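You operate a simulated robot arm through the tools that you are given. There is no shell and no other tool. Be economical: measure what you need, move in short steps, check, and stop when the job is done.

Carry out the task below with a simulated robot arm. There is one attempt and no reset: what you move stays moved.

JOB
Band the green-label tea tin and stand it in the wooden tray.
Fine: the tray on the bench top, not the shelf; turn the bander knob back to Start.

Only the result counts: the job must be done as asked and must still hold three seconds after the hand-in. Knocking over, shifting, dropping, spilling or breaking anything else fails it.

ROBOT AND FRAMES
A 7-joint arm with a two-finger parallel gripper, fixed in place. Base frame: the origin is at the foot of the arm, x ahead of it, y to its left, z up; the work surface is at about z = 0.76. Readings come in m, degrees, newtons and seconds.
Its first joint turns from -166.0 to 166.0 degrees. Payload 4.4 kg.
The tool frame sits at the grasp point between the pads (the TCP): z along the fingers, y along the line on which they close. The tips reach 0.023 m beyond it. Largest opening 0.094 m; finger width 0.038, thickness 0.01; the body of the gripper, 0.054 by 0.096 m, starts 0.039 m behind the TCP.
Orientation is that of the tool frame in the base frame, as a unit quaternion [w, x, y, z]. With the fingers straight down and closing along the base's y, the tool's x points along the base's -x, its y along +y and its z along -z.

CONTROLS
- The arm moves only by the tool send_rows. Its argument "targets" is text: rows parted by semicolons, each of 7 numbers parted by spaces: the turn, a rotation vector about the tool's x, y, z in degrees, then the shift along the tool's x, y, z in m, then the gripper command, from -1 (fully open) to 1 (shut), values between in proportion. In form: ax ay az tx ty tz grip; .... A call has 1 to 10 rows; each row is the pose to reach, as a shift and turn from the pose commanded when the call began, along the tool's axes at that moment. A row lasts 0.2 s, in which the tool goes at most 0.05 m and 8.6 degrees; a call with a longer step from one row to the next is refused whole, and so is a gripper value outside its range. A pose out of reach is approached as far as the arm can. The call stops where the force on the tool passes 40 N (or 10 N more than at its start, if that is more) or the arm is blocked; 0.2 s more then pass. The fingers move at their own pace (about 0.072 m/s each) and stop on an object; they squeeze with about 36 N. The grip force told is the motor's: it shows also when the fingers shut on nothing. Time passes only in rows, and 0.2 s behind the last, so rows that repeat a pose let the fingers close. It gives the time, the measured TCP pose, the force on the tool (base axes), the opening and the grip force at its end, in the units of the frame above (readings bear some noise).
- Cameras (640 x 400 px; columns grow to the right, rows downward): "scene" is fixed at [0.0503, -0.6503, 1.4937]; the picture's right is [0.90, -0.43, 0.00], its down [-0.16, -0.33, -0.93] and it looks along [0.40, 0.84, -0.37] (base axes); focal length 333 px, centre (320, 200). "wrist" rides on the gripper at [-0.039, 0, -0.044] in the tool frame; the picture's right is [0.00, -1.00, 0.00], its down [0.97, 0.00, -0.24] and it looks along [0.24, 0.00, 0.97] (tool axes); focal length 218 px, centre (320, 200). There is no depth. A picture from a camera that has moved, and an enlarged one, comes with that camera's place and axes in the base frame and with its lens.
- get_image(camera): a new picture of that camera. No time passes.
- enlarge(camera, box): a new picture of the part [left, top, right, bottom] of that camera's present view, enlarged. No time passes.
- job_done(): hands the job in; it is judged then, once.

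Work in short steps. Places have to be worked out from the pictures, the camera data and where the tool is seen: move nearer, look again, correct. Check each grasp and each placing, and mend what went wrong. You have 120 turns and 64 pictures in all, those below and enlarged ones among them. Open the gripper and draw the arm clear of the work before you hand the job in, unless the task says otherwise; then end with one line.

The tools are called after ">>>" as a command line: name --argument value ..., lists and objects as JSON in quotes. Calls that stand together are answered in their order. send_rows: Moves the arm, as the interface text tells. Its arguments: {"type":"object","properties":{"targets":{"type":"string"}},"required":["targets"]} The other tools are called the same way: get_image (camera) takes a picture; enlarge (camera, box) takes an enlarged picture of a part of a camera's view; job_done () hands the job in.

At the start:

```text
t: 0.0
position: [0.5718, 0.6639, 1.1518]
tool_rot: [0.001, 0.0, 1.0, 0.0]
force: [-0.6, 0.4, 1.0]
gripper_width: 0.0939
grasp_force: 0.1
```

scene: 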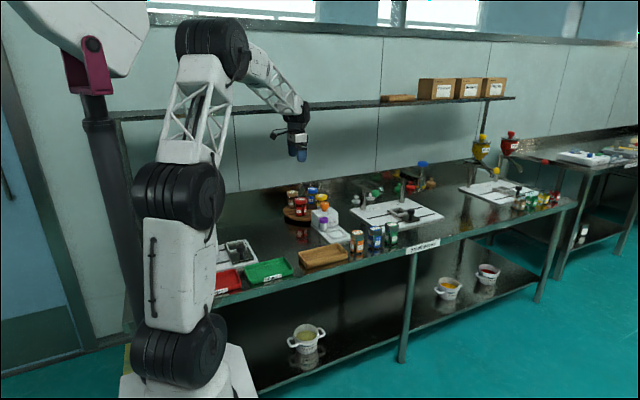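
wrist: 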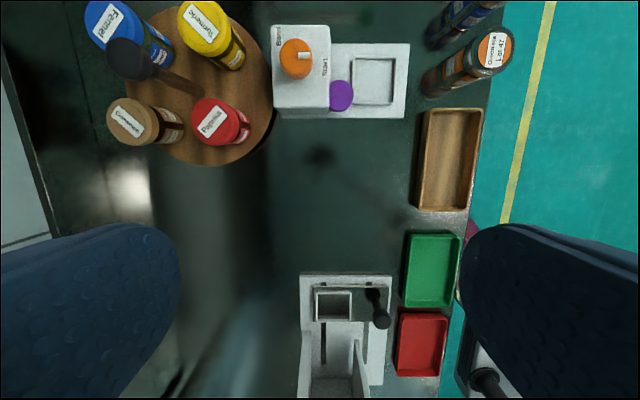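

I'll look closely at the bench to find the tins, the bander and the tray.

>>> enlarge --camera "scene" --box '[200, 160, 360, 300]'

>>> enlarge --camera "scene" --box '[330, 140, 490, 260]'

>>> enlarge --camera "wrist" --box '[240, 0, 520, 220]'

>>> enlarge --camera "scene" --box '[450, 120, 610, 230]'

```text
2.86 times, centred on (280, 230) of scene
camera zoom: at [0.0503, -0.6503, 1.4937], right [0.9, -0.43, 0.0], down [-0.16, -0.33, -0.93], along [0.4, 0.84, -0.37], focal length 952 px, centre (434, 114)
```

zoom: 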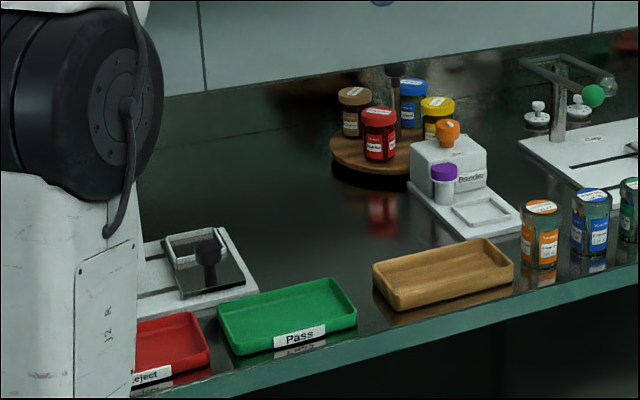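

```text
3.33 times, centred on (410, 200) of scene
camera zoom: at [0.0503, -0.6503, 1.4937], right [0.9, -0.43, 0.0], down [-0.16, -0.33, -0.93], along [0.4, 0.84, -0.37], focal length 1110 px, centre (20, 200)
```

zoom: 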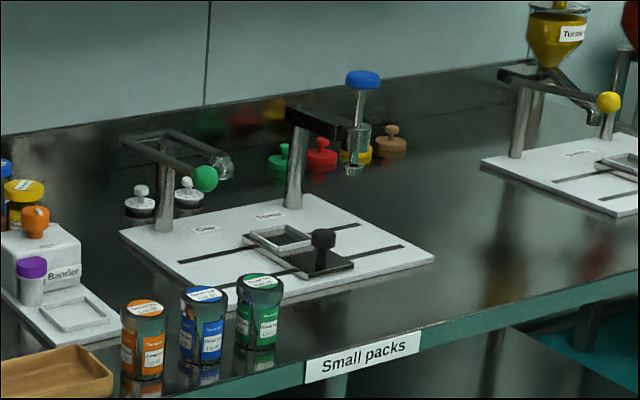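

```text
1.82 times, centred on (380, 110) of wrist
camera zoom: at [0.6112, 0.6648, 1.1954], right [0.0, -1.0, 0.0], down [-0.97, 0.0, 0.24], along [-0.24, 0.0, -0.97], focal length 397 px, centre (211, 364)
```

zoom: 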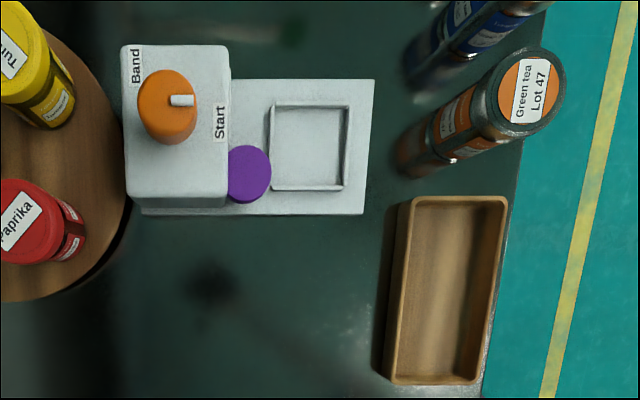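

```text
3.64 times, centred on (530, 175) of scene
camera zoom: at [0.0503, -0.6503, 1.4937], right [0.9, -0.43, 0.0], down [-0.16, -0.33, -0.93], along [0.4, 0.84, -0.37], focal length 1211 px, centre (-444, 291)
```

zoom: 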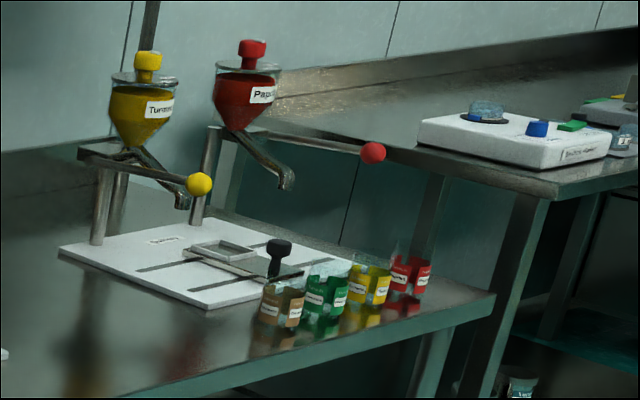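

The green-label tin looks like the third one in the front row, at about (0.91, 0.415). I'll move the wrist camera over the row to check it.

>>> send_rows --targets "0 0 0 -0.03 -0.035 0 -1;0 0 0 -0.06 -0.07 0 -1;0 0 0 -0.09 -0.1 0 -1;0 0 0 -0.12 -0.13 0 -1;0 0 0 -0.15 -0.165 0 -1;0 0 0 -0.18 -0.2 0 -1"

>>> get_image --camera "wrist"

```text
t: 1.4
position: [0.7512, 0.4637, 1.1522]
tool_rot: [0.001, 0.001, 1.0, 0.0]
force: [0.3, -0.5, 0.3]
gripper_width: 0.0942
grasp_force: 0.1
```

```text
57 pictures are left
camera wrist: at [0.791, 0.4649, 1.1955], right [0.0, -1.0, 0.0], down [-0.97, 0.0, 0.24], along [-0.24, 0.0, -0.97], focal length 218 px, centre (320, 200)
```

wrist: 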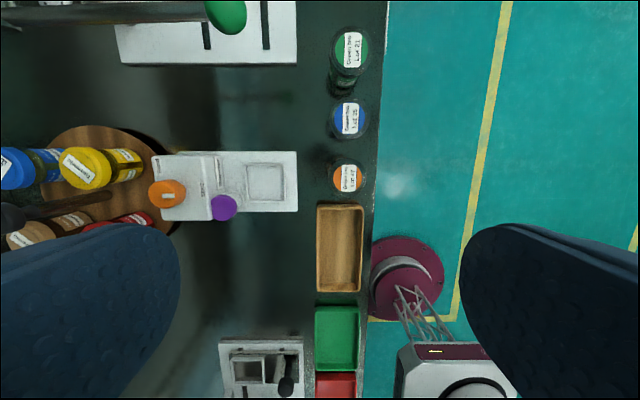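

>>> enlarge --camera "wrist" --box '[300, 0, 400, 200]'

>>> enlarge --camera "wrist" --box '[130, 120, 330, 245]'

>>> enlarge --camera "scene" --box '[340, 210, 410, 260]'

```text
2.00 times, centred on (350, 100) of wrist
camera zoom: at [0.791, 0.4649, 1.1955], right [0.0, -1.0, 0.0], down [-0.97, 0.0, 0.24], along [-0.24, 0.0, -0.97], focal length 436 px, centre (260, 400)
```

zoom: 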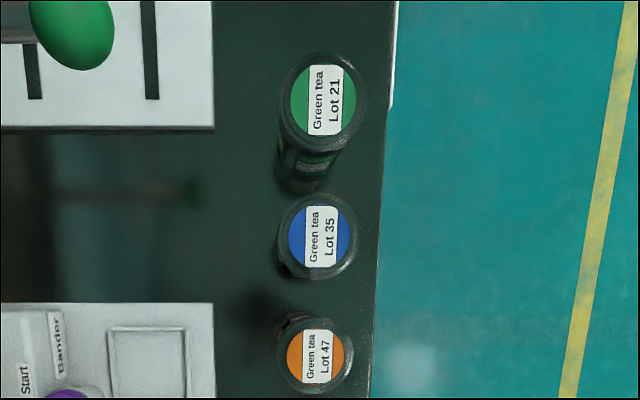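

```text
3.20 times, centred on (230, 182) of wrist
camera zoom: at [0.791, 0.4649, 1.1955], right [0.0, -1.0, 0.0], down [-0.97, 0.0, 0.24], along [-0.24, 0.0, -0.97], focal length 698 px, centre (608, 256)
```

zoom: 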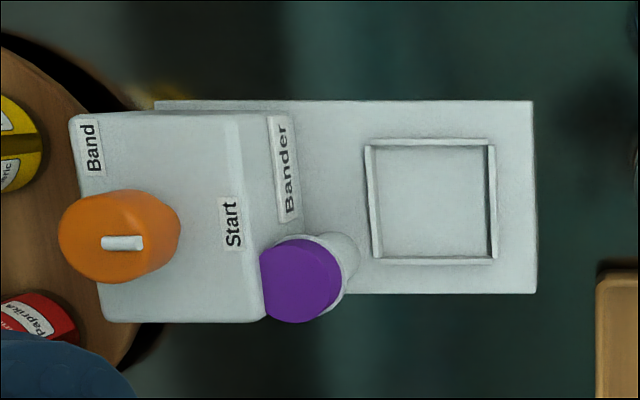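

```text
8.00 times, centred on (375, 235) of scene
camera zoom: at [0.0503, -0.6503, 1.4937], right [0.9, -0.43, 0.0], down [-0.16, -0.33, -0.93], along [0.4, 0.84, -0.37], focal length 2665 px, centre (-120, -80)
```

zoom: 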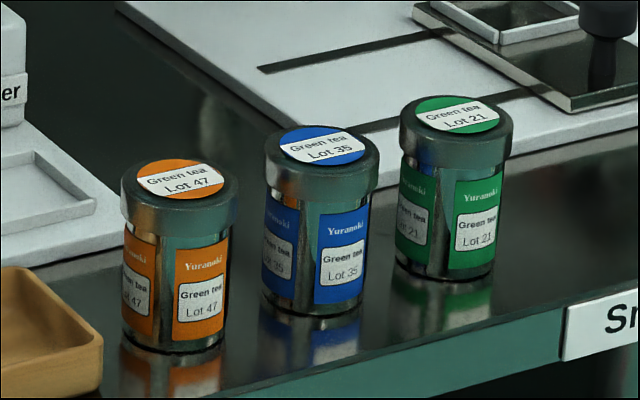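

The green-label tin is Lot 21, with its lid at about (0.915, 0.421). That is slightly beyond straight-down reach, so I'll hover above it with the fingers tilted 20° outward.

>>> send_rows --targets "0 -3.4 0 -0.027 -0.007 0.033 -1;0 -6.8 0 -0.054 -0.014 0.066 -1;0 -10.2 0 -0.081 -0.021 0.1 -1;0 -13.6 0 -0.108 -0.028 0.133 -1;0 -17 0 -0.135 -0.035 0.166 -1;0 -20 0 -0.162 -0.043 0.2 -1;0 -20 0 -0.162 -0.043 0.2 -1"

>>> get_image --camera "wrist"

>>> enlarge --camera "scene" --box '[310, 140, 470, 260]'

```text
t: 3.0
position: [0.9137, 0.4201, 0.9516]
tool_rot: [0.173, 0.0, 0.985, 0.0]
force: [0.1, -0.4, 0.2]
gripper_width: 0.094
grasp_force: 0.1
```

```text
53 pictures are left
camera wrist: at [0.9359, 0.4209, 1.0052], right [0.0, -1.0, 0.0], down [-0.99, 0.0, -0.11], along [0.11, 0.0, -0.99], focal length 218 px, centre (320, 200)
```

wrist: 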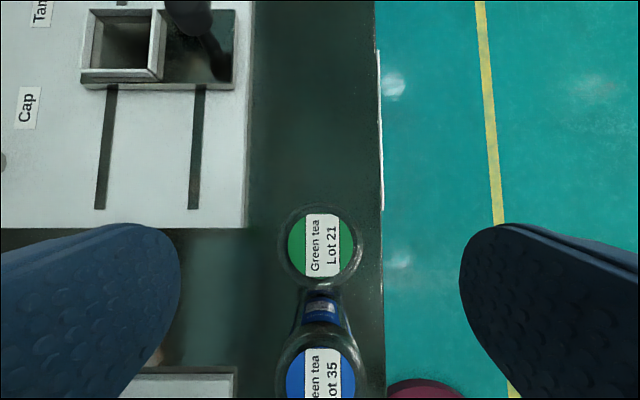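

```text
3.33 times, centred on (390, 200) of scene
camera zoom: at [0.0503, -0.6503, 1.4937], right [0.9, -0.43, 0.0], down [-0.16, -0.33, -0.93], along [0.4, 0.84, -0.37], focal length 1110 px, centre (87, 200)
```

zoom: 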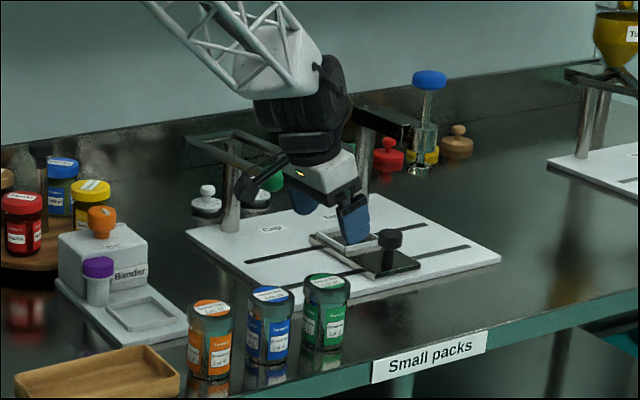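

From two views the lid is at (0.9215, 0.4205), top at about 0.85. I'll descend to TCP z≈0.832 around the lid, still open.

>>> send_rows --targets "0 0 0 0.0085 0 0.029 -1;0 0 0 0.017 0 0.058 -1;0 0 0 0.0255 0 0.087 -1;0 0 0 0.034 0 0.1154 -1;0 0 0 0.034 0 0.1154 -1"

>>> enlarge --camera "scene" --box '[340, 190, 420, 260]'

```text
t: 4.2
position: [0.9205, 0.4196, 0.8323]
tool_rot: [0.174, 0.001, 0.985, 0.0]
force: [0.0, 0.3, -0.8]
gripper_width: 0.0939
grasp_force: 0.0
```

```text
5.71 times, centred on (380, 225) of scene
camera zoom: at [0.0503, -0.6503, 1.4937], right [0.9, -0.43, 0.0], down [-0.16, -0.33, -0.93], along [0.4, 0.84, -0.37], focal length 1904 px, centre (-23, 57)
```

zoom: 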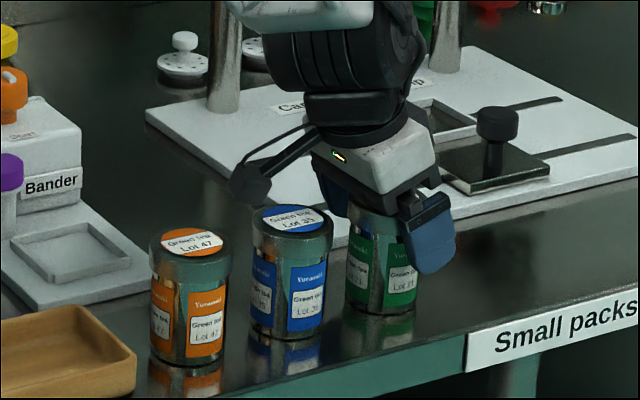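

The fingers straddle the green tin and are clear of the blue one. Closing the gripper.

>>> send_rows --targets "0 0 0 0 0 0 1;0 0 0 0 0 0 1;0 0 0 0 0 0 1;0 0 0 0 0 0 1"

```text
t: 5.2
position: [0.9199, 0.4201, 0.8319]
tool_rot: [0.173, 0.001, 0.985, -0.001]
force: [-0.4, 0.0, -0.1]
gripper_width: 0.0592
grasp_force: 35.6
```

It is gripped at 0.059 m. Lifting straight up.

>>> send_rows --targets "0 0 0 -0.007 0 -0.019 1;0 0 0 -0.017 0 -0.047 1;0 0 0 -0.029 0 -0.08 1;0 0 0 -0.041 0 -0.113 1;0 0 0 -0.05 0 -0.14 1"

>>> enlarge --camera "scene" --box '[310, 140, 470, 260]'

```text
t: 6.4
position: [0.9193, 0.4198, 0.9801]
tool_rot: [0.173, -0.001, 0.985, 0.0]
force: [-0.6, 0.1, -2.2]
gripper_width: 0.0591
grasp_force: 36.1
```

```text
3.33 times, centred on (390, 200) of scene
camera zoom: at [0.0503, -0.6503, 1.4937], right [0.9, -0.43, 0.0], down [-0.16, -0.33, -0.93], along [0.4, 0.84, -0.37], focal length 1110 px, centre (87, 200)
```

zoom: 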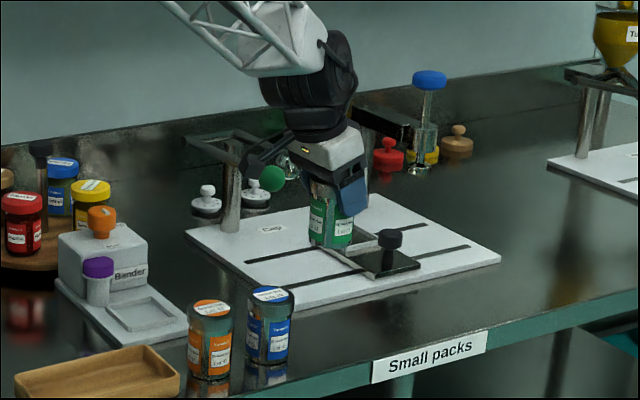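

The tin hangs upright and the blue tin is untouched. I'll pull back and return the tool to vertical before turning it 90° so the fingers clear the bander's purple post.

>>> send_rows --targets "0 5 0 0.025 0.02 -0.02 1;0 10 0 0.049 0.04 -0.039 1;0 15 0 0.074 0.06 -0.058 1;0 20 0 0.098 0.08 -0.078 1;0 20 0 0.098 0.08 -0.078 1"

>>> send_rows --targets "0 0 8.5 0.008 0.007 0 1;0 0 17 0.016 0.014 0 1;0 0 25.5 0.024 0.021 0 1;0 0 34 0.032 0.028 0 1;0 0 42.5 0.04 0.035 0 1;0 0 51 0.048 0.042 0 1;0 0 59.5 0.056 0.05 0 1;0 0 68 0.064 0.057 0 1;0 0 76.5 0.072 0.064 0 1;0 0 85 0.079 0.071 0 1"

>>> get_image --camera "scene"

>>> get_image --camera "wrist"

```text
t: 7.6
position: [0.8005, 0.5012, 1.0212]
tool_rot: [-0.001, -0.001, 1.0, 0.0]
force: [0.3, -0.2, -1.1]
gripper_width: 0.0593
grasp_force: 36.1
```

```text
t: 9.8
position: [0.7214, 0.5723, 1.0212]
tool_rot: [0.0, 0.677, 0.736, 0.0]
force: [0.1, 0.5, -1.4]
gripper_width: 0.059
grasp_force: 35.4
```

```text
49 pictures are left
```

scene: 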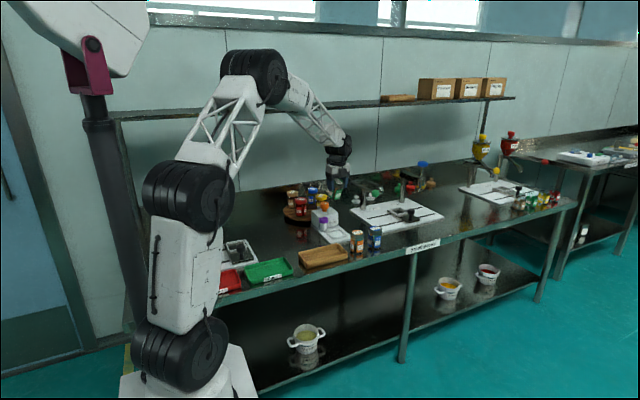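

```text
48 pictures are left
camera wrist: at [0.7259, 0.5338, 1.0637], right [-1.0, -0.08, 0.0], down [-0.08, 0.97, 0.24], along [-0.02, 0.24, -0.97], focal length 218 px, centre (320, 200)
```

wrist: 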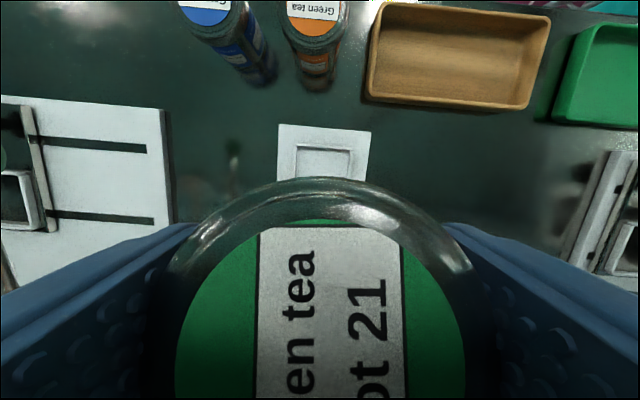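

The seat centre re-measures at (0.721, 0.571), directly below the tin. I'll finish the 5° turn and descend to hover just above it.

>>> send_rows --targets "0 0 5 -0.001 0 0.03 1;0 0 5 -0.001 0 0.06 1;0 0 5 -0.001 0 0.09 1;0 0 5 -0.001 0 0.12 1;0 0 5 -0.001 0 0.14 1;0 0 5 -0.001 0 0.14 1"

>>> enlarge --camera "scene" --box '[290, 170, 390, 250]'

>>> get_image --camera "wrist"

```text
t: 11.2
position: [0.7223, 0.5703, 0.8803]
tool_rot: [0.0, 0.707, 0.707, -0.001]
force: [0.4, 0.3, -0.6]
gripper_width: 0.0594
grasp_force: 36.3
```

```text
5.00 times, centred on (340, 210) of scene
camera zoom: at [0.0503, -0.6503, 1.4937], right [0.9, -0.43, 0.0], down [-0.16, -0.33, -0.93], along [0.4, 0.84, -0.37], focal length 1666 px, centre (220, 150)
```

zoom: 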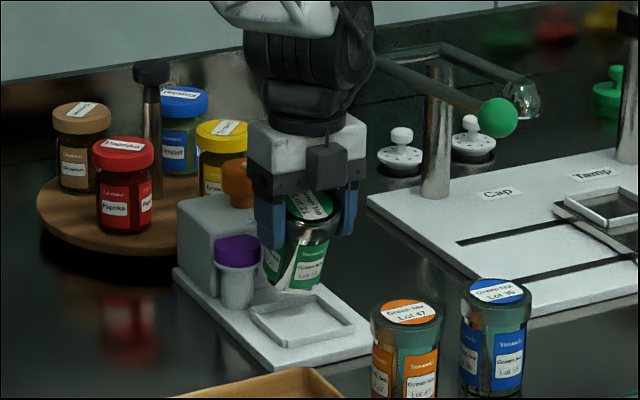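

```text
46 pictures are left
camera wrist: at [0.7232, 0.533, 0.9233], right [-1.0, 0.0, 0.0], down [0.0, 0.97, 0.24], along [0.0, 0.24, -0.97], focal length 218 px, centre (320, 200)
```

wrist: 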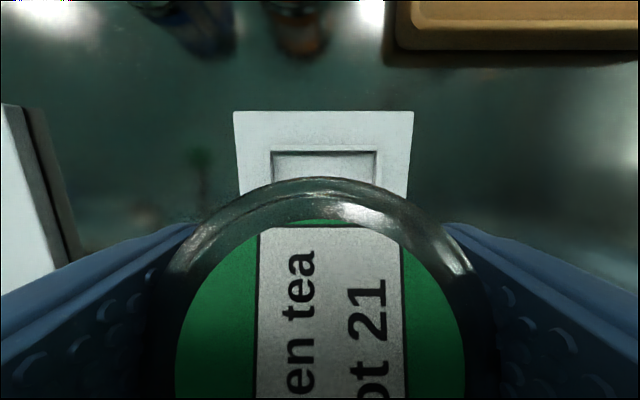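

The tin now leans 20° because I gripped it with the tool tilted. I'll rise a bit and tilt the tool back by the same angle so the tin is upright over the seat.

>>> send_rows --targets "0 -5 0 0.0 0 -0.02 1;0 -10 0 0.0 0 -0.04 1;0 -15 0 0.0 0 -0.05 1;0 -20 0 0.001 0 -0.05 1;0 -20 0 0.001 0 -0.05 1"

>>> enlarge --camera "scene" --box '[290, 170, 390, 250]'

>>> get_image --camera "wrist"

```text
t: 12.4
position: [0.7228, 0.5722, 0.9305]
tool_rot: [0.123, 0.697, 0.696, -0.123]
force: [0.0, 0.8, -0.3]
gripper_width: 0.0593
grasp_force: 36.4
```

```text
5.00 times, centred on (340, 210) of scene
camera zoom: at [0.0503, -0.6503, 1.4937], right [0.9, -0.43, 0.0], down [-0.16, -0.33, -0.93], along [0.4, 0.84, -0.37], focal length 1666 px, centre (220, 150)
```

zoom: 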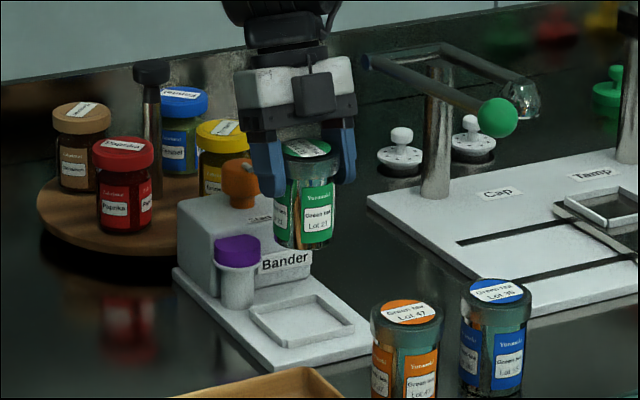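

```text
44 pictures are left
camera wrist: at [0.723, 0.5513, 0.9847], right [-1.0, 0.0, 0.0], down [0.0, 0.99, -0.11], along [0.0, -0.11, -0.99], focal length 218 px, centre (320, 200)
```

wrist: 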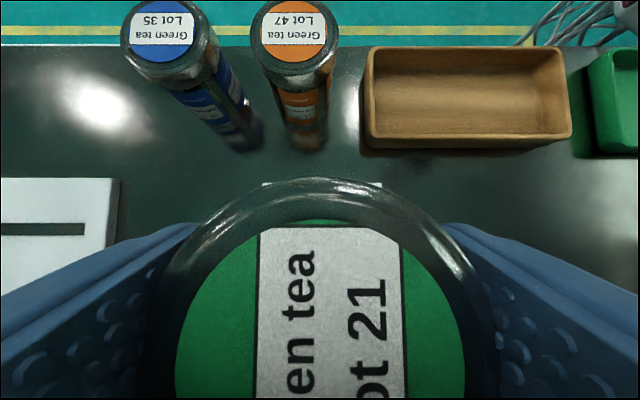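

The tin is upright again and aligned in x and y. I'll lower to just above the seat and look.

>>> send_rows --targets "0 0 0 0.007 -0.0005 0.0204 1;0 0 0 0.0148 -0.001 0.0408 1;0 0 0 0.0222 -0.0015 0.0611 1;0 0 0 0.0222 -0.0015 0.0611 1"

>>> enlarge --camera "scene" --box '[310, 190, 370, 250]'

```text
t: 13.4
position: [0.7211, 0.5718, 0.8657]
tool_rot: [0.123, 0.697, 0.696, -0.122]
force: [0.0, -0.3, -1.2]
gripper_width: 0.0589
grasp_force: 36.1
```

```text
6.67 times, centred on (340, 220) of scene
camera zoom: at [0.0503, -0.6503, 1.4937], right [0.9, -0.43, 0.0], down [-0.16, -0.33, -0.93], along [0.4, 0.84, -0.37], focal length 2221 px, centre (187, 67)
```

zoom: 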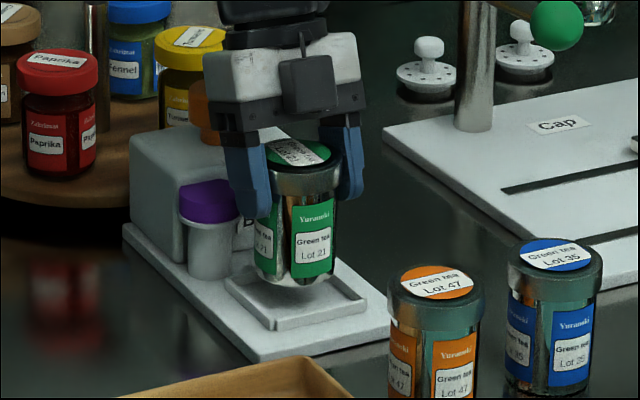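

The tin's projected landing point matches the seat centre. I'll lower 17 mm in small steps and check the force.

>>> send_rows --targets "0 0 0 0.002 0 0.0055 1;0 0 0 0.004 0 0.011 1;0 0 0 0.0058 0 0.016 1;0 0 0 0.0058 0 0.016 1"

>>> enlarge --camera "scene" --box '[310, 190, 370, 250]'

```text
t: 14.1
position: [0.7236, 0.5729, 0.8583]
tool_rot: [0.123, 0.697, 0.697, -0.119]
force: [-0.7, -1.0, 2.3]
gripper_width: 0.0594
grasp_force: 35.9
stopped in row 3: the force on the tool passed its limit (the readings are from after the stop); the commanded pose is now the measured one
```

```text
6.67 times, centred on (340, 220) of scene
camera zoom: at [0.0503, -0.6503, 1.4937], right [0.9, -0.43, 0.0], down [-0.16, -0.33, -0.93], along [0.4, 0.84, -0.37], focal length 2221 px, centre (187, 67)
```

zoom: 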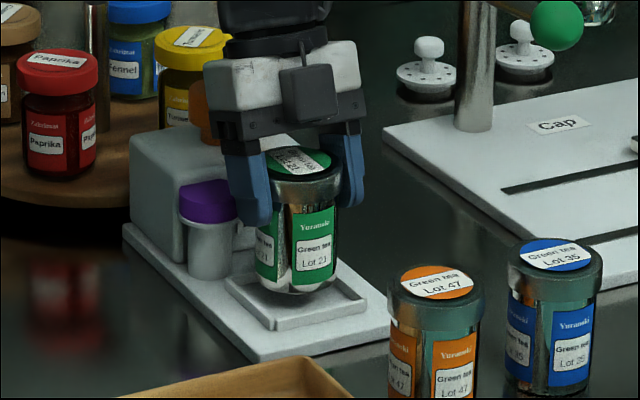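

Contact occurred at TCP z≈0.858, earlier than I expected. I'll look closer before doing anything else.

>>> enlarge --camera "scene" --box '[325, 210, 365, 246]'

>>> get_image --camera "wrist"

```text
11.11 times, centred on (345, 228) of scene
camera zoom: at [0.0503, -0.6503, 1.4937], right [0.9, -0.43, 0.0], down [-0.16, -0.33, -0.93], along [0.4, 0.84, -0.37], focal length 3701 px, centre (42, -111)
```

zoom: 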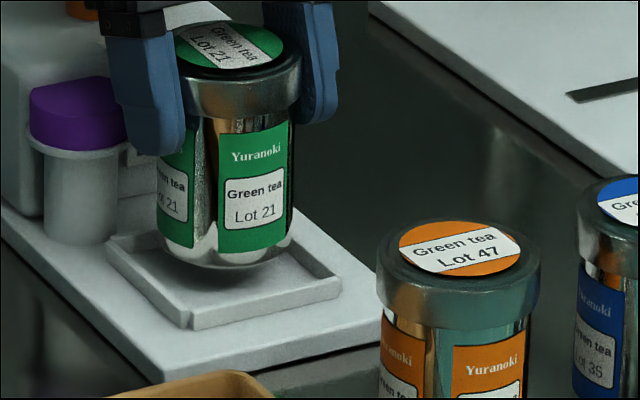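

```text
40 pictures are left
camera wrist: at [0.7229, 0.5526, 0.9125], right [-1.0, 0.0, -0.01], down [0.0, 0.99, -0.1], along [0.01, -0.1, -0.99], focal length 218 px, centre (320, 200)
```

wrist: 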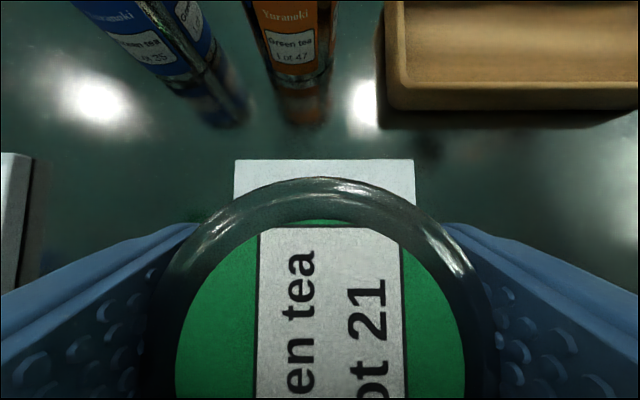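

Comparing the tin's apparent lean with its neighbours, its base leans about 4° toward the bander (+y), so it caught the back rim. I'll lift 10 mm, correct the tilt and shift slightly toward −y.

>>> send_rows --targets "0 0 0 -0.0034 0 -0.0094 1;0.6 -3.5 0 -0.0058 -0.0025 -0.0086 1;0.6 -3.5 0 -0.0058 -0.0025 -0.0086 1"

>>> enlarge --camera "scene" --box '[325, 200, 385, 254]'

```text
t: 14.9
position: [0.72, 0.5703, 0.8679]
tool_rot: [0.141, 0.693, 0.692, -0.143]
force: [0.3, 0.3, -0.9]
gripper_width: 0.0593
grasp_force: 36.3
```

```text
7.41 times, centred on (355, 227) of scene
camera zoom: at [0.0503, -0.6503, 1.4937], right [0.9, -0.43, 0.0], down [-0.16, -0.33, -0.93], along [0.4, 0.84, -0.37], focal length 2468 px, centre (61, 0)
```

zoom: 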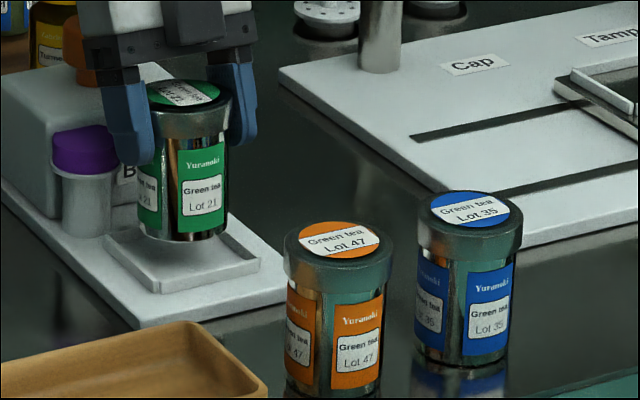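

The tin now reads as vertical. Lowering again in small steps.

>>> send_rows --targets "0 0 0 0.0025 0.001 0.006 1;0 0 0 0.0045 0.001 0.0106 1;0 0 0 0.006 0.001 0.0142 1;0 0 0 0.0074 0.001 0.0175 1;0 0 0 0.0074 0.001 0.0175 1"

>>> enlarge --camera "scene" --box '[325, 200, 385, 254]'

```text
t: 15.5
position: [0.7224, 0.5725, 0.8642]
tool_rot: [0.141, 0.695, 0.691, -0.139]
force: [-0.3, -1.4, 0.3]
gripper_width: 0.0595
grasp_force: 36.0
stopped in row 2: the force on the tool passed its limit (the readings are from after the stop); the commanded pose is now the measured one
```

```text
7.41 times, centred on (355, 227) of scene
camera zoom: at [0.0503, -0.6503, 1.4937], right [0.9, -0.43, 0.0], down [-0.16, -0.33, -0.93], along [0.4, 0.84, -0.37], focal length 2468 px, centre (61, 0)
```

zoom: 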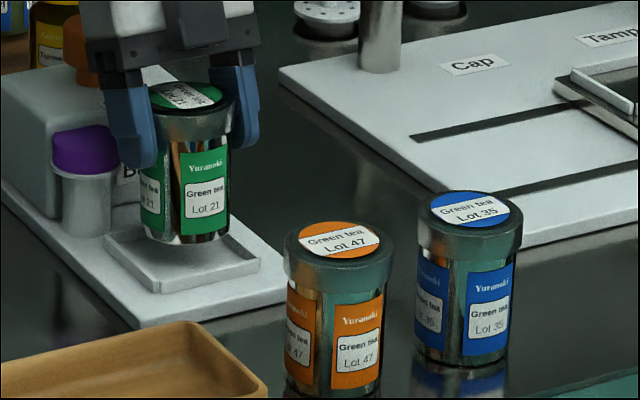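

The hand was stopped again with the tin still about 15 mm above the seat rim, so something other than the tin's base is touching. I'll inspect the whole hand and wrist area.

>>> enlarge --camera "scene" --box '[260, 100, 420, 240]'

>>> enlarge --camera "scene" --box '[315, 180, 365, 225]'

```text
2.86 times, centred on (340, 170) of scene
camera zoom: at [0.0503, -0.6503, 1.4937], right [0.9, -0.43, 0.0], down [-0.16, -0.33, -0.93], along [0.4, 0.84, -0.37], focal length 952 px, centre (263, 286)
```

zoom: 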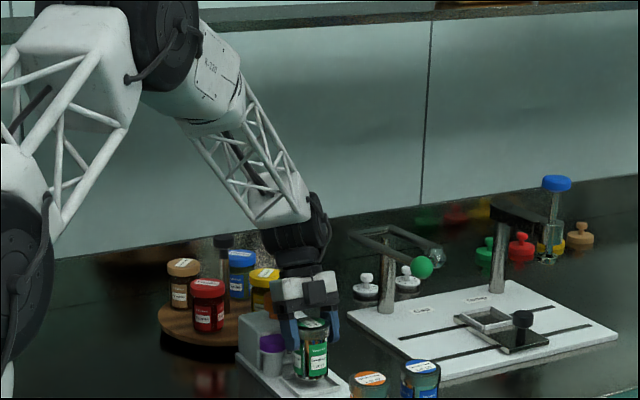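

```text
8.89 times, centred on (340, 202) of scene
camera zoom: at [0.0503, -0.6503, 1.4937], right [0.9, -0.43, 0.0], down [-0.16, -0.33, -0.93], along [0.4, 0.84, -0.37], focal length 2961 px, centre (142, 178)
```

zoom: 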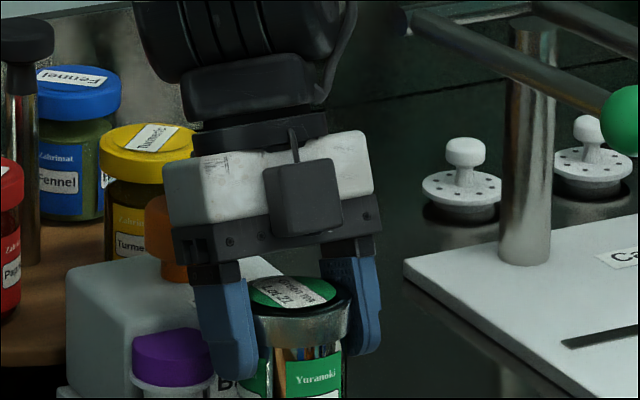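

The hand leaning toward the bander seems to be what interferes. The safer option is to stand the tin on the clear bench at about (0.59, 0.60) and re-grip it with the tool vertical. I'll lift and move there.

>>> send_rows --targets "0 0 0 -0.0156 0 -0.0368 1;0 1.5 0 -0.0312 0 -0.0736 1;0 1.5 0 -0.025 -0.04 -0.076 1;0 1.5 0 -0.018 -0.085 -0.079 1;0 1.5 0 -0.0036 -0.13 -0.0853 1;0 1.5 0 -0.0036 -0.13 -0.0853 1"

>>> enlarge --camera "scene" --box '[250, 170, 400, 280]'

>>> get_image --camera "wrist"

```text
t: 16.9
position: [0.5909, 0.6019, 0.9443]
tool_rot: [0.131, 0.696, 0.694, -0.131]
force: [-0.3, 0.2, -2.1]
gripper_width: 0.0593
grasp_force: 36.1
```

```text
3.64 times, centred on (325, 225) of scene
camera zoom: at [0.0503, -0.6503, 1.4937], right [0.9, -0.43, 0.0], down [-0.16, -0.33, -0.93], along [0.4, 0.84, -0.37], focal length 1211 px, centre (302, 109)
```

zoom: 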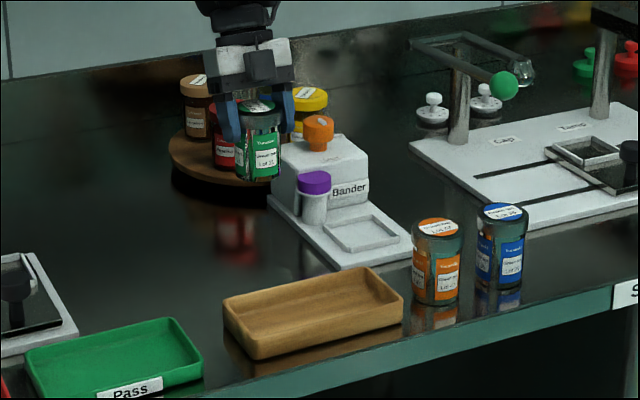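

```text
34 pictures are left
camera wrist: at [0.592, 0.5834, 0.9984], right [-1.0, 0.0, 0.0], down [0.0, 0.99, -0.13], along [0.0, -0.13, -0.99], focal length 218 px, centre (320, 200)
```

wrist: 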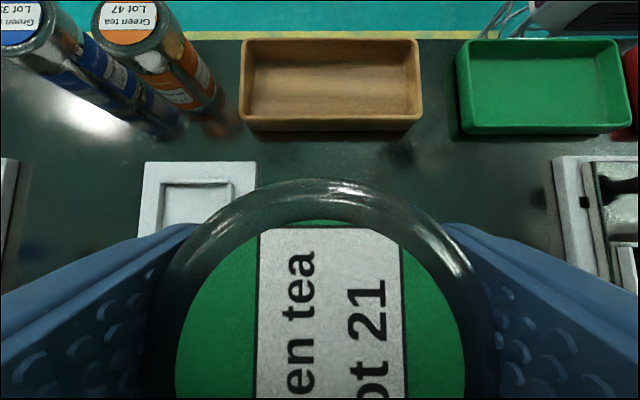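

The bander and the other items are undisturbed. I'll lower the tin onto the clear bench at about (0.59, 0.56).

>>> send_rows --targets "0 0 0 -0.0125 0 0.033 1;0 0 0 -0.006 0 0.066 1;0 0 0 -0.006 0 0.0937 1;0 0 0 -0.0042 0 0.0984 1;0 0 0 -0.0024 0 0.103 1;0 0 0 -0.0006 0 0.1077 1;0 0 0 0.0012 0 0.1123 1;0 0 0 0.0024 0 0.115 1"

>>> enlarge --camera "scene" --box '[280, 180, 360, 250]'

```text
t: 18.7
position: [0.5922, 0.5632, 0.8363]
tool_rot: [0.131, 0.696, 0.694, -0.132]
force: [-0.3, 0.2, -0.7]
gripper_width: 0.0593
grasp_force: 35.9
```

```text
5.71 times, centred on (320, 215) of scene
camera zoom: at [0.0503, -0.6503, 1.4937], right [0.9, -0.43, 0.0], down [-0.16, -0.33, -0.93], along [0.4, 0.84, -0.37], focal length 1904 px, centre (320, 114)
```

zoom: 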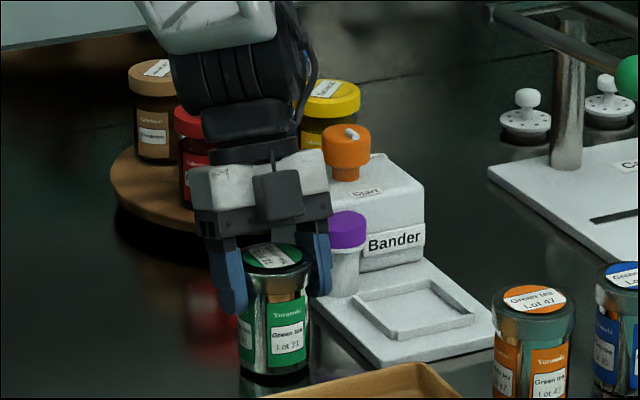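

No contact yet at 0.836. I'll continue in small steps until it touches the bench.

>>> send_rows --targets "0 0 0 0.0007 0 0.0019 1;0 0 0 0.0015 0 0.0037 1;0 0 0 0.0018 0 0.0047 1;0 0 0 0.0018 0 0.0047 1"

```text
t: 19.7
position: [0.592, 0.5633, 0.8332]
tool_rot: [0.131, 0.696, 0.694, -0.13]
force: [-5.1, -4.7, 25.1]
gripper_width: 0.0593
grasp_force: 36.1
```

The tin is firmly on the bench with 25 N upward. I'll open and lift straight up.

>>> send_rows --targets "0 0 0 -0.0005 0 -0.0012 0.3;0 0 0 -0.0005 0 -0.0012 -0.3;0 0 0 -0.0005 0 -0.0012 -1;0 0 0 -0.0005 0 -0.0012 -1;0 0 0 -0.015 0 -0.037 -1;0 0 0 -0.0293 0 -0.0744 -1;0 0 0 -0.04 0 -0.103 -1;0 5 0 -0.04 0 -0.103 -1;0 10 0 -0.04 0 -0.103 -1;0 15 0 -0.04 0 -0.103 -1"

>>> send_rows --targets "0 6.4 0 0 0 0 -1;0 6.4 0 0 0 0 -1"

>>> get_image --camera "wrist"

>>> enlarge --camera "scene" --box '[280, 180, 360, 250]'

```text
t: 21.9
position: [0.593, 0.5636, 0.9423]
tool_rot: [0.039, 0.707, 0.705, -0.04]
force: [-0.5, 0.0, -0.6]
gripper_width: 0.0939
grasp_force: 0.1
```

```text
t: 22.5
position: [0.5937, 0.5628, 0.9427]
tool_rot: [0.0, 0.709, 0.706, 0.0]
force: [-0.1, 0.4, -0.2]
gripper_width: 0.0939
grasp_force: 0.0
```

```text
32 pictures are left
camera wrist: at [0.5932, 0.5249, 0.9854], right [-1.0, 0.0, 0.0], down [0.0, 0.97, 0.24], along [0.0, 0.24, -0.97], focal length 218 px, centre (320, 200)
```

wrist: 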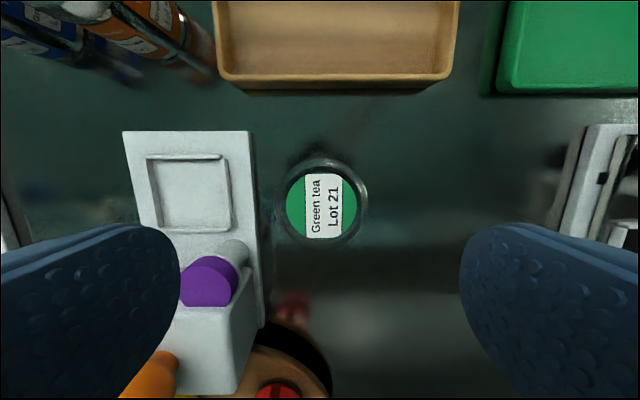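

```text
5.71 times, centred on (320, 215) of scene
camera zoom: at [0.0503, -0.6503, 1.4937], right [0.9, -0.43, 0.0], down [-0.16, -0.33, -0.93], along [0.4, 0.84, -0.37], focal length 1904 px, centre (320, 114)
```

zoom: 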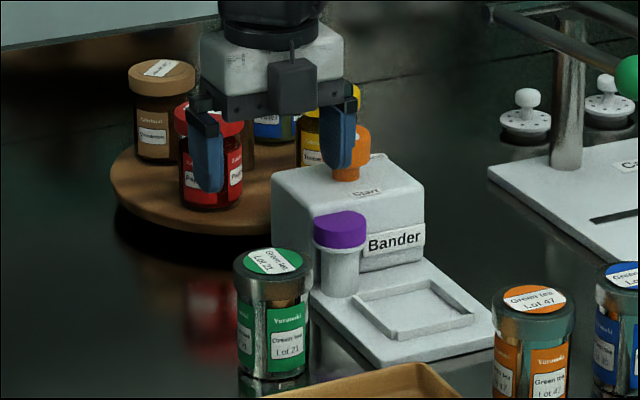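

The tin stands at (0.591, 0.563). I'll descend vertically and re-grip it, now without tilt.

>>> send_rows --targets "0 0 0 0 -0.0025 0.03 -1;0 0 0 0 -0.0025 0.06 -1;0 0 0 0 -0.0025 0.09 -1;0 0 0 0 -0.0025 0.1187 -1;0 0 0 0 -0.0025 0.1187 -1;0 0 0 0 -0.0025 0.1187 1;0 0 0 0 -0.0025 0.1187 1;0 0 0 0 -0.0025 0.1187 1;0 0 0 0 -0.0025 0.1187 1"

```text
t: 24.5
position: [0.5907, 0.5643, 0.8231]
tool_rot: [0.0, 0.708, 0.706, 0.0]
force: [0.5, -0.2, 1.4]
gripper_width: 0.0595
grasp_force: 36.2
```

Gripped at 0.0595. Lifting, then moving over the seat.

>>> send_rows --targets "0 0 0 0 0 -0.02 1;0 0 0 0 0 -0.06 1;0 0 0 0 0 -0.1 1;0 0 0 0.003 0.045 -0.1 1;0 0 0 0.005 0.09 -0.1 1;0 0 0 0.0067 0.13 -0.1 1;0 0 0 0.0067 0.13 -0.1 1"

>>> send_rows --targets "0 0 0 0 0 0.03 1;0 0 0 0 0 0.06 1;0 0 0 0 0 0.07 1;0 0 0 0 0 0.07 1"

>>> enlarge --camera "scene" --box '[310, 190, 380, 250]'

```text
t: 26.1
position: [0.7212, 0.5685, 0.923]
tool_rot: [0.0, 0.708, 0.706, 0.0]
force: [0.4, 0.6, -1.7]
gripper_width: 0.0592
grasp_force: 36.5
```

```text
t: 27.1
position: [0.7218, 0.5685, 0.8531]
tool_rot: [0.0, 0.708, 0.706, 0.0]
force: [0.4, -0.2, -1.0]
gripper_width: 0.0594
grasp_force: 36.2
```

```text
6.67 times, centred on (345, 220) of scene
camera zoom: at [0.0503, -0.6503, 1.4937], right [0.9, -0.43, 0.0], down [-0.16, -0.33, -0.93], along [0.4, 0.84, -0.37], focal length 2221 px, centre (153, 67)
```

zoom: 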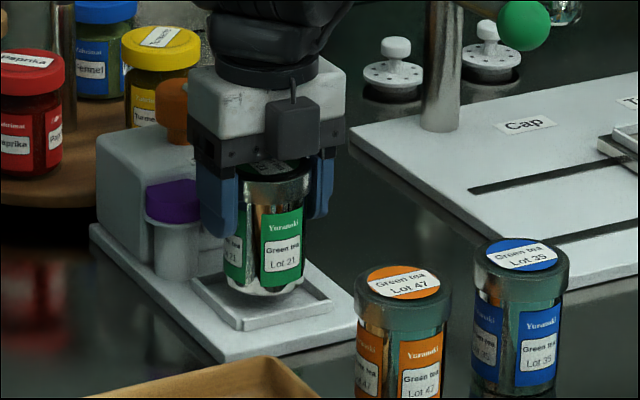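

No contact this time, with the base about 0.79. Lowering in small steps with a 1.5 mm y trim.

>>> send_rows --targets "0 0 0 0.001 0 0.004 1;0 0 0 0.0015 -0.0005 0.008 1;0 0 0 0.0015 -0.0005 0.011 1;0 0 0 0.0015 -0.0005 0.014 1;0 0 0 0.0015 -0.0005 0.016 1;0 0 0 0.0015 -0.0005 0.018 1;0 0 0 0.0015 -0.0005 0.02 1"

>>> enlarge --camera "scene" --box '[310, 190, 380, 250]'

```text
t: 28.7
position: [0.7193, 0.5709, 0.8348]
tool_rot: [0.001, 0.708, 0.706, 0.002]
force: [-5.2, -4.7, 25.1]
gripper_width: 0.0591
grasp_force: 36.0
```

```text
6.67 times, centred on (345, 220) of scene
camera zoom: at [0.0503, -0.6503, 1.4937], right [0.9, -0.43, 0.0], down [-0.16, -0.33, -0.93], along [0.4, 0.84, -0.37], focal length 2221 px, centre (153, 67)
```

zoom: 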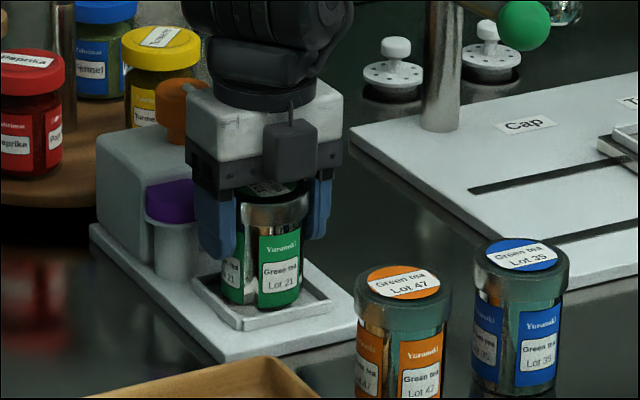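

The tin sits inside the seat frame. I'll release it and rise straight up.

>>> send_rows --targets "0 0 0 0 0 -0.0015 0.3;0 0 0 0 0 -0.0015 -0.3;0 0 0 0 0 -0.0015 -1;0 0 0 0 0 -0.0015 -1;0 0 0 0 0 -0.03 -1;0 0 0 0 0 -0.07 -1;0 0 0 0 0 -0.11 -1;0 0 0 0 0 -0.15 -1;0 0 0 0 0 -0.19 -1;0 0 0 0 0 -0.19 -1"

>>> get_image --camera "wrist"

>>> enlarge --camera "scene" --box '[300, 180, 370, 250]'

```text
t: 30.9
position: [0.7192, 0.5708, 1.0236]
tool_rot: [0.0, 0.708, 0.706, 0.001]
force: [0.5, 0.2, -0.5]
gripper_width: 0.0943
grasp_force: 0.1
```

```text
28 pictures are left
camera wrist: at [0.7198, 0.5327, 1.0666], right [-1.0, 0.0, 0.0], down [0.0, 0.97, 0.24], along [0.0, 0.24, -0.97], focal length 218 px, centre (320, 200)
```

wrist: 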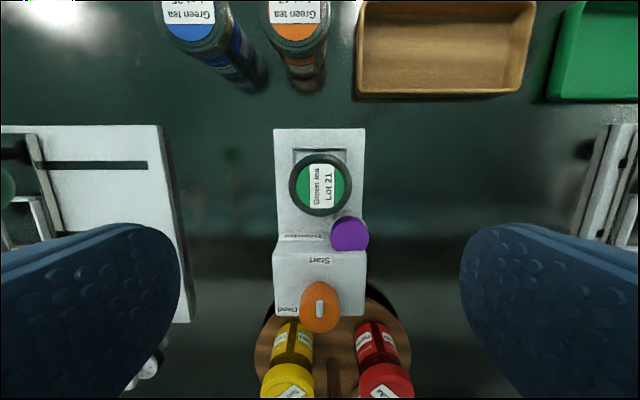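

```text
5.71 times, centred on (335, 215) of scene
camera zoom: at [0.0503, -0.6503, 1.4937], right [0.9, -0.43, 0.0], down [-0.16, -0.33, -0.93], along [0.4, 0.84, -0.37], focal length 1904 px, centre (234, 114)
```

zoom: 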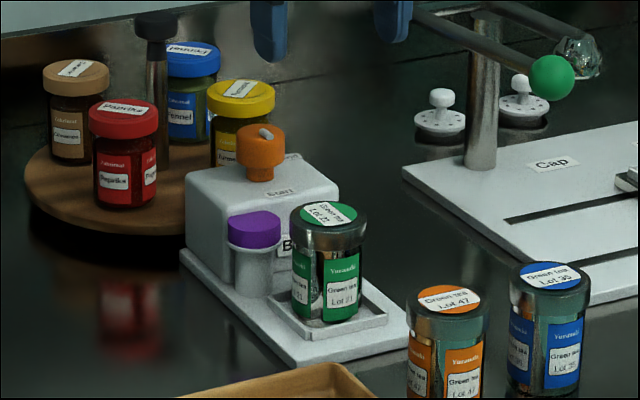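

The tin is seated. The knob is at about (0.721, 0.695), pointing −y to "Start", with "Band" toward +x, so a 90° counter-clockwise turn should band it. I'll hover above the knob to measure.

>>> send_rows --targets "0 0 0 0.04 0.001 0 -1;0 0 0 0.08 0.002 0.01 -1;0 0 0 0.115 0.002 0.035 -1;0 0 0 0.124 0.002 0.065 -1;0 0 0 0.124 0.002 0.065 -1"

>>> get_image --camera "wrist"

>>> enlarge --camera "scene" --box '[300, 170, 370, 240]'

```text
t: 32.1
position: [0.7231, 0.6957, 0.9584]
tool_rot: [0.001, 0.708, 0.706, 0.001]
force: [0.2, -0.1, 0.9]
gripper_width: 0.0936
grasp_force: 0.1
```

```text
26 pictures are left
camera wrist: at [0.723, 0.6568, 1.0015], right [-1.0, 0.0, 0.0], down [0.0, 0.97, 0.24], along [0.0, 0.24, -0.97], focal length 218 px, centre (320, 200)
```

wrist: 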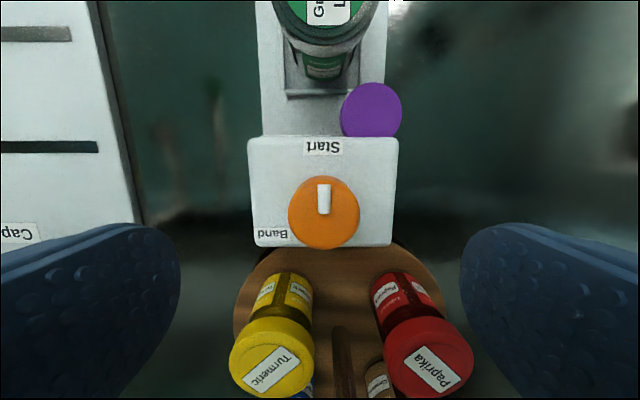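

```text
5.71 times, centred on (335, 205) of scene
camera zoom: at [0.0503, -0.6503, 1.4937], right [0.9, -0.43, 0.0], down [-0.16, -0.33, -0.93], along [0.4, 0.84, -0.37], focal length 1904 px, centre (234, 171)
```

zoom: 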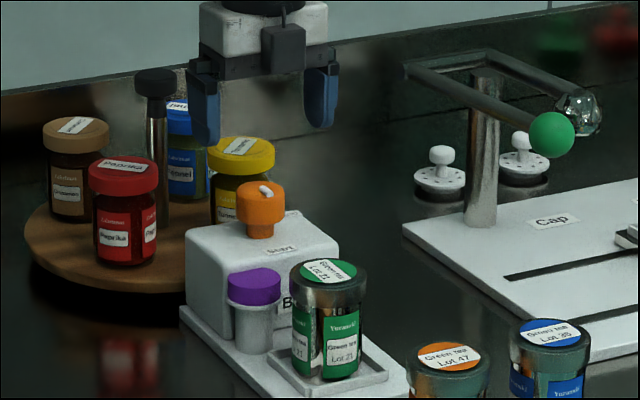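

The knob centre refines to (0.7207, 0.693), top about 0.883. I'll descend around it and close.

>>> send_rows --targets "0 0 0 -0.0027 -0.0022 0.03 -1;0 0 0 -0.0027 -0.0022 0.055 -1;0 0 0 -0.0027 -0.0022 0.075 -1;0 0 0 -0.0027 -0.0022 0.0844 -1;0 0 0 -0.0027 -0.0022 0.0844 -1"

>>> enlarge --camera "scene" --box '[300, 170, 370, 240]'

```text
t: 33.3
position: [0.7195, 0.6925, 0.8721]
tool_rot: [0.0, 0.709, 0.706, 0.001]
force: [-1.0, -0.3, 0.4]
gripper_width: 0.0939
grasp_force: 0.0
```

```text
5.71 times, centred on (335, 205) of scene
camera zoom: at [0.0503, -0.6503, 1.4937], right [0.9, -0.43, 0.0], down [-0.16, -0.33, -0.93], along [0.4, 0.84, -0.37], focal length 1904 px, centre (234, 171)
```

zoom: 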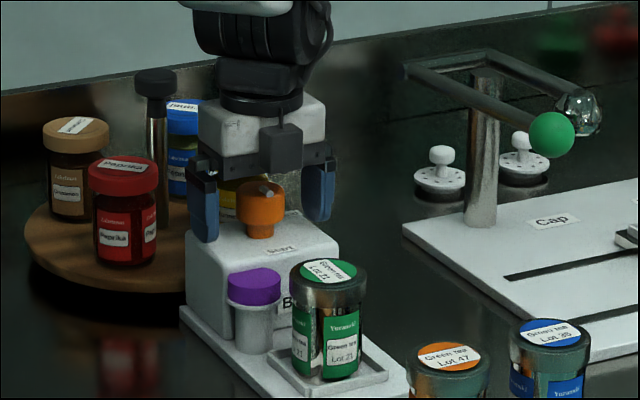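

The fingers straddle the knob head. Closing on it.

>>> send_rows --targets "0 0 0 0 0.001 0 -1;0 0 0 0 0.001 0 0.5;0 0 0 0 0.001 0 1;0 0 0 0 0.001 0 1;0 0 0 0 0.001 0 1;0 0 0 0 0.001 0 1"

```text
t: 34.7
position: [0.7197, 0.6915, 0.8735]
tool_rot: [0.001, 0.709, 0.705, 0.0]
force: [-5.5, -0.8, 1.1]
gripper_width: 0.0415
grasp_force: 45.0
```

The knob is held at 0.0415 m. I'll turn it counter-clockwise toward Band, first part.

>>> send_rows --targets "0 0 -8 0 0 0 1;0 0 -16 0 0 0 1;0 0 -24 0 0 0 1;0 0 -32 0 0 0 1;0 0 -40 0 0 0 1;0 0 -40 0 0 0 1"

>>> get_image --camera "wrist"

```text
t: 36.0
position: [0.7215, 0.6922, 0.8735]
tool_rot: [0.001, 0.425, 0.905, 0.0]
force: [9.5, 11.2, -5.4]
gripper_width: 0.0414
grasp_force: 45.0
stopped in row 6: the force on the tool passed its limit (the readings are from after the stop); the commanded pose is now the measured one
```

```text
23 pictures are left
camera wrist: at [0.7476, 0.6633, 0.9169], right [-0.77, -0.64, 0.0], down [-0.62, 0.75, 0.24], along [-0.15, 0.19, -0.97], focal length 218 px, centre (320, 200)
```

wrist: 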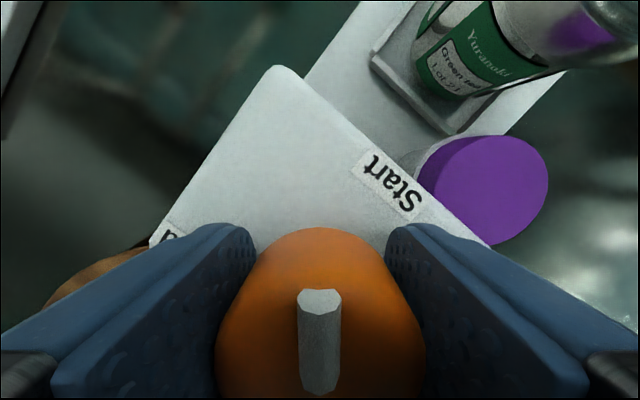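

The knob turns with the hand. The sideways force comes from my grip centre sitting about 3 mm off the knob axis, so I'll follow the arc for the remaining 50°.

>>> send_rows --targets "0 0 -8 0 0.0004 0 1;0 0 -16 0.0001 0.0008 0 1;0 0 -24 0.0002 0.0011 0 1;0 0 -32 0.0004 0.0015 0 1;0 0 -40 0.0006 0.0018 0 1;0 0 -48 0.0009 0.0021 0 1;0 0 -48 0.0009 0.0021 0 1"

>>> get_image --camera "wrist"

```text
t: 37.5
position: [0.7244, 0.6941, 0.8744]
tool_rot: [0.001, 0.021, 1.0, 0.001]
force: [15.8, 14.6, -9.4]
gripper_width: 0.0416
grasp_force: 44.8
```

```text
22 pictures are left
camera wrist: at [0.7628, 0.6939, 0.917], right [-0.04, -1.0, 0.0], down [-0.97, 0.04, 0.24], along [-0.24, 0.01, -0.97], focal length 218 px, centre (320, 200)
```

wrist: 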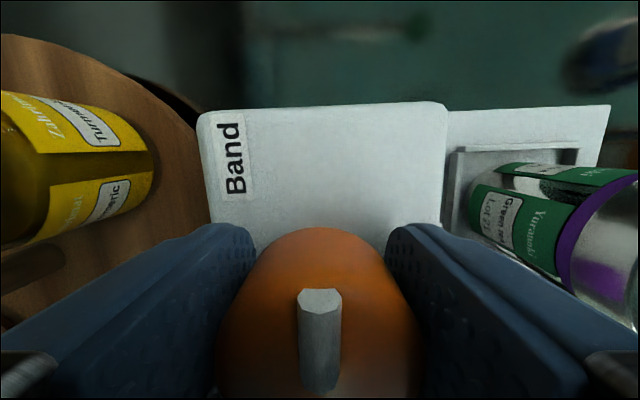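

A purple ring now appears on the tin near the lid. I'll check it in the scene view.

>>> enlarge --camera "scene" --box '[310, 185, 370, 245]'

```text
6.67 times, centred on (340, 215) of scene
camera zoom: at [0.0503, -0.6503, 1.4937], right [0.9, -0.43, 0.0], down [-0.16, -0.33, -0.93], along [0.4, 0.84, -0.37], focal length 2221 px, centre (187, 100)
```

zoom: 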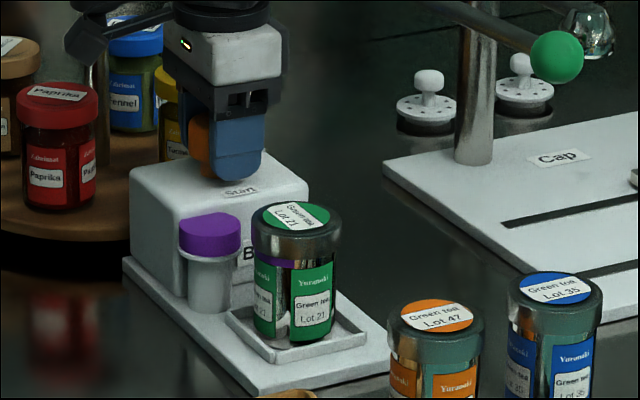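

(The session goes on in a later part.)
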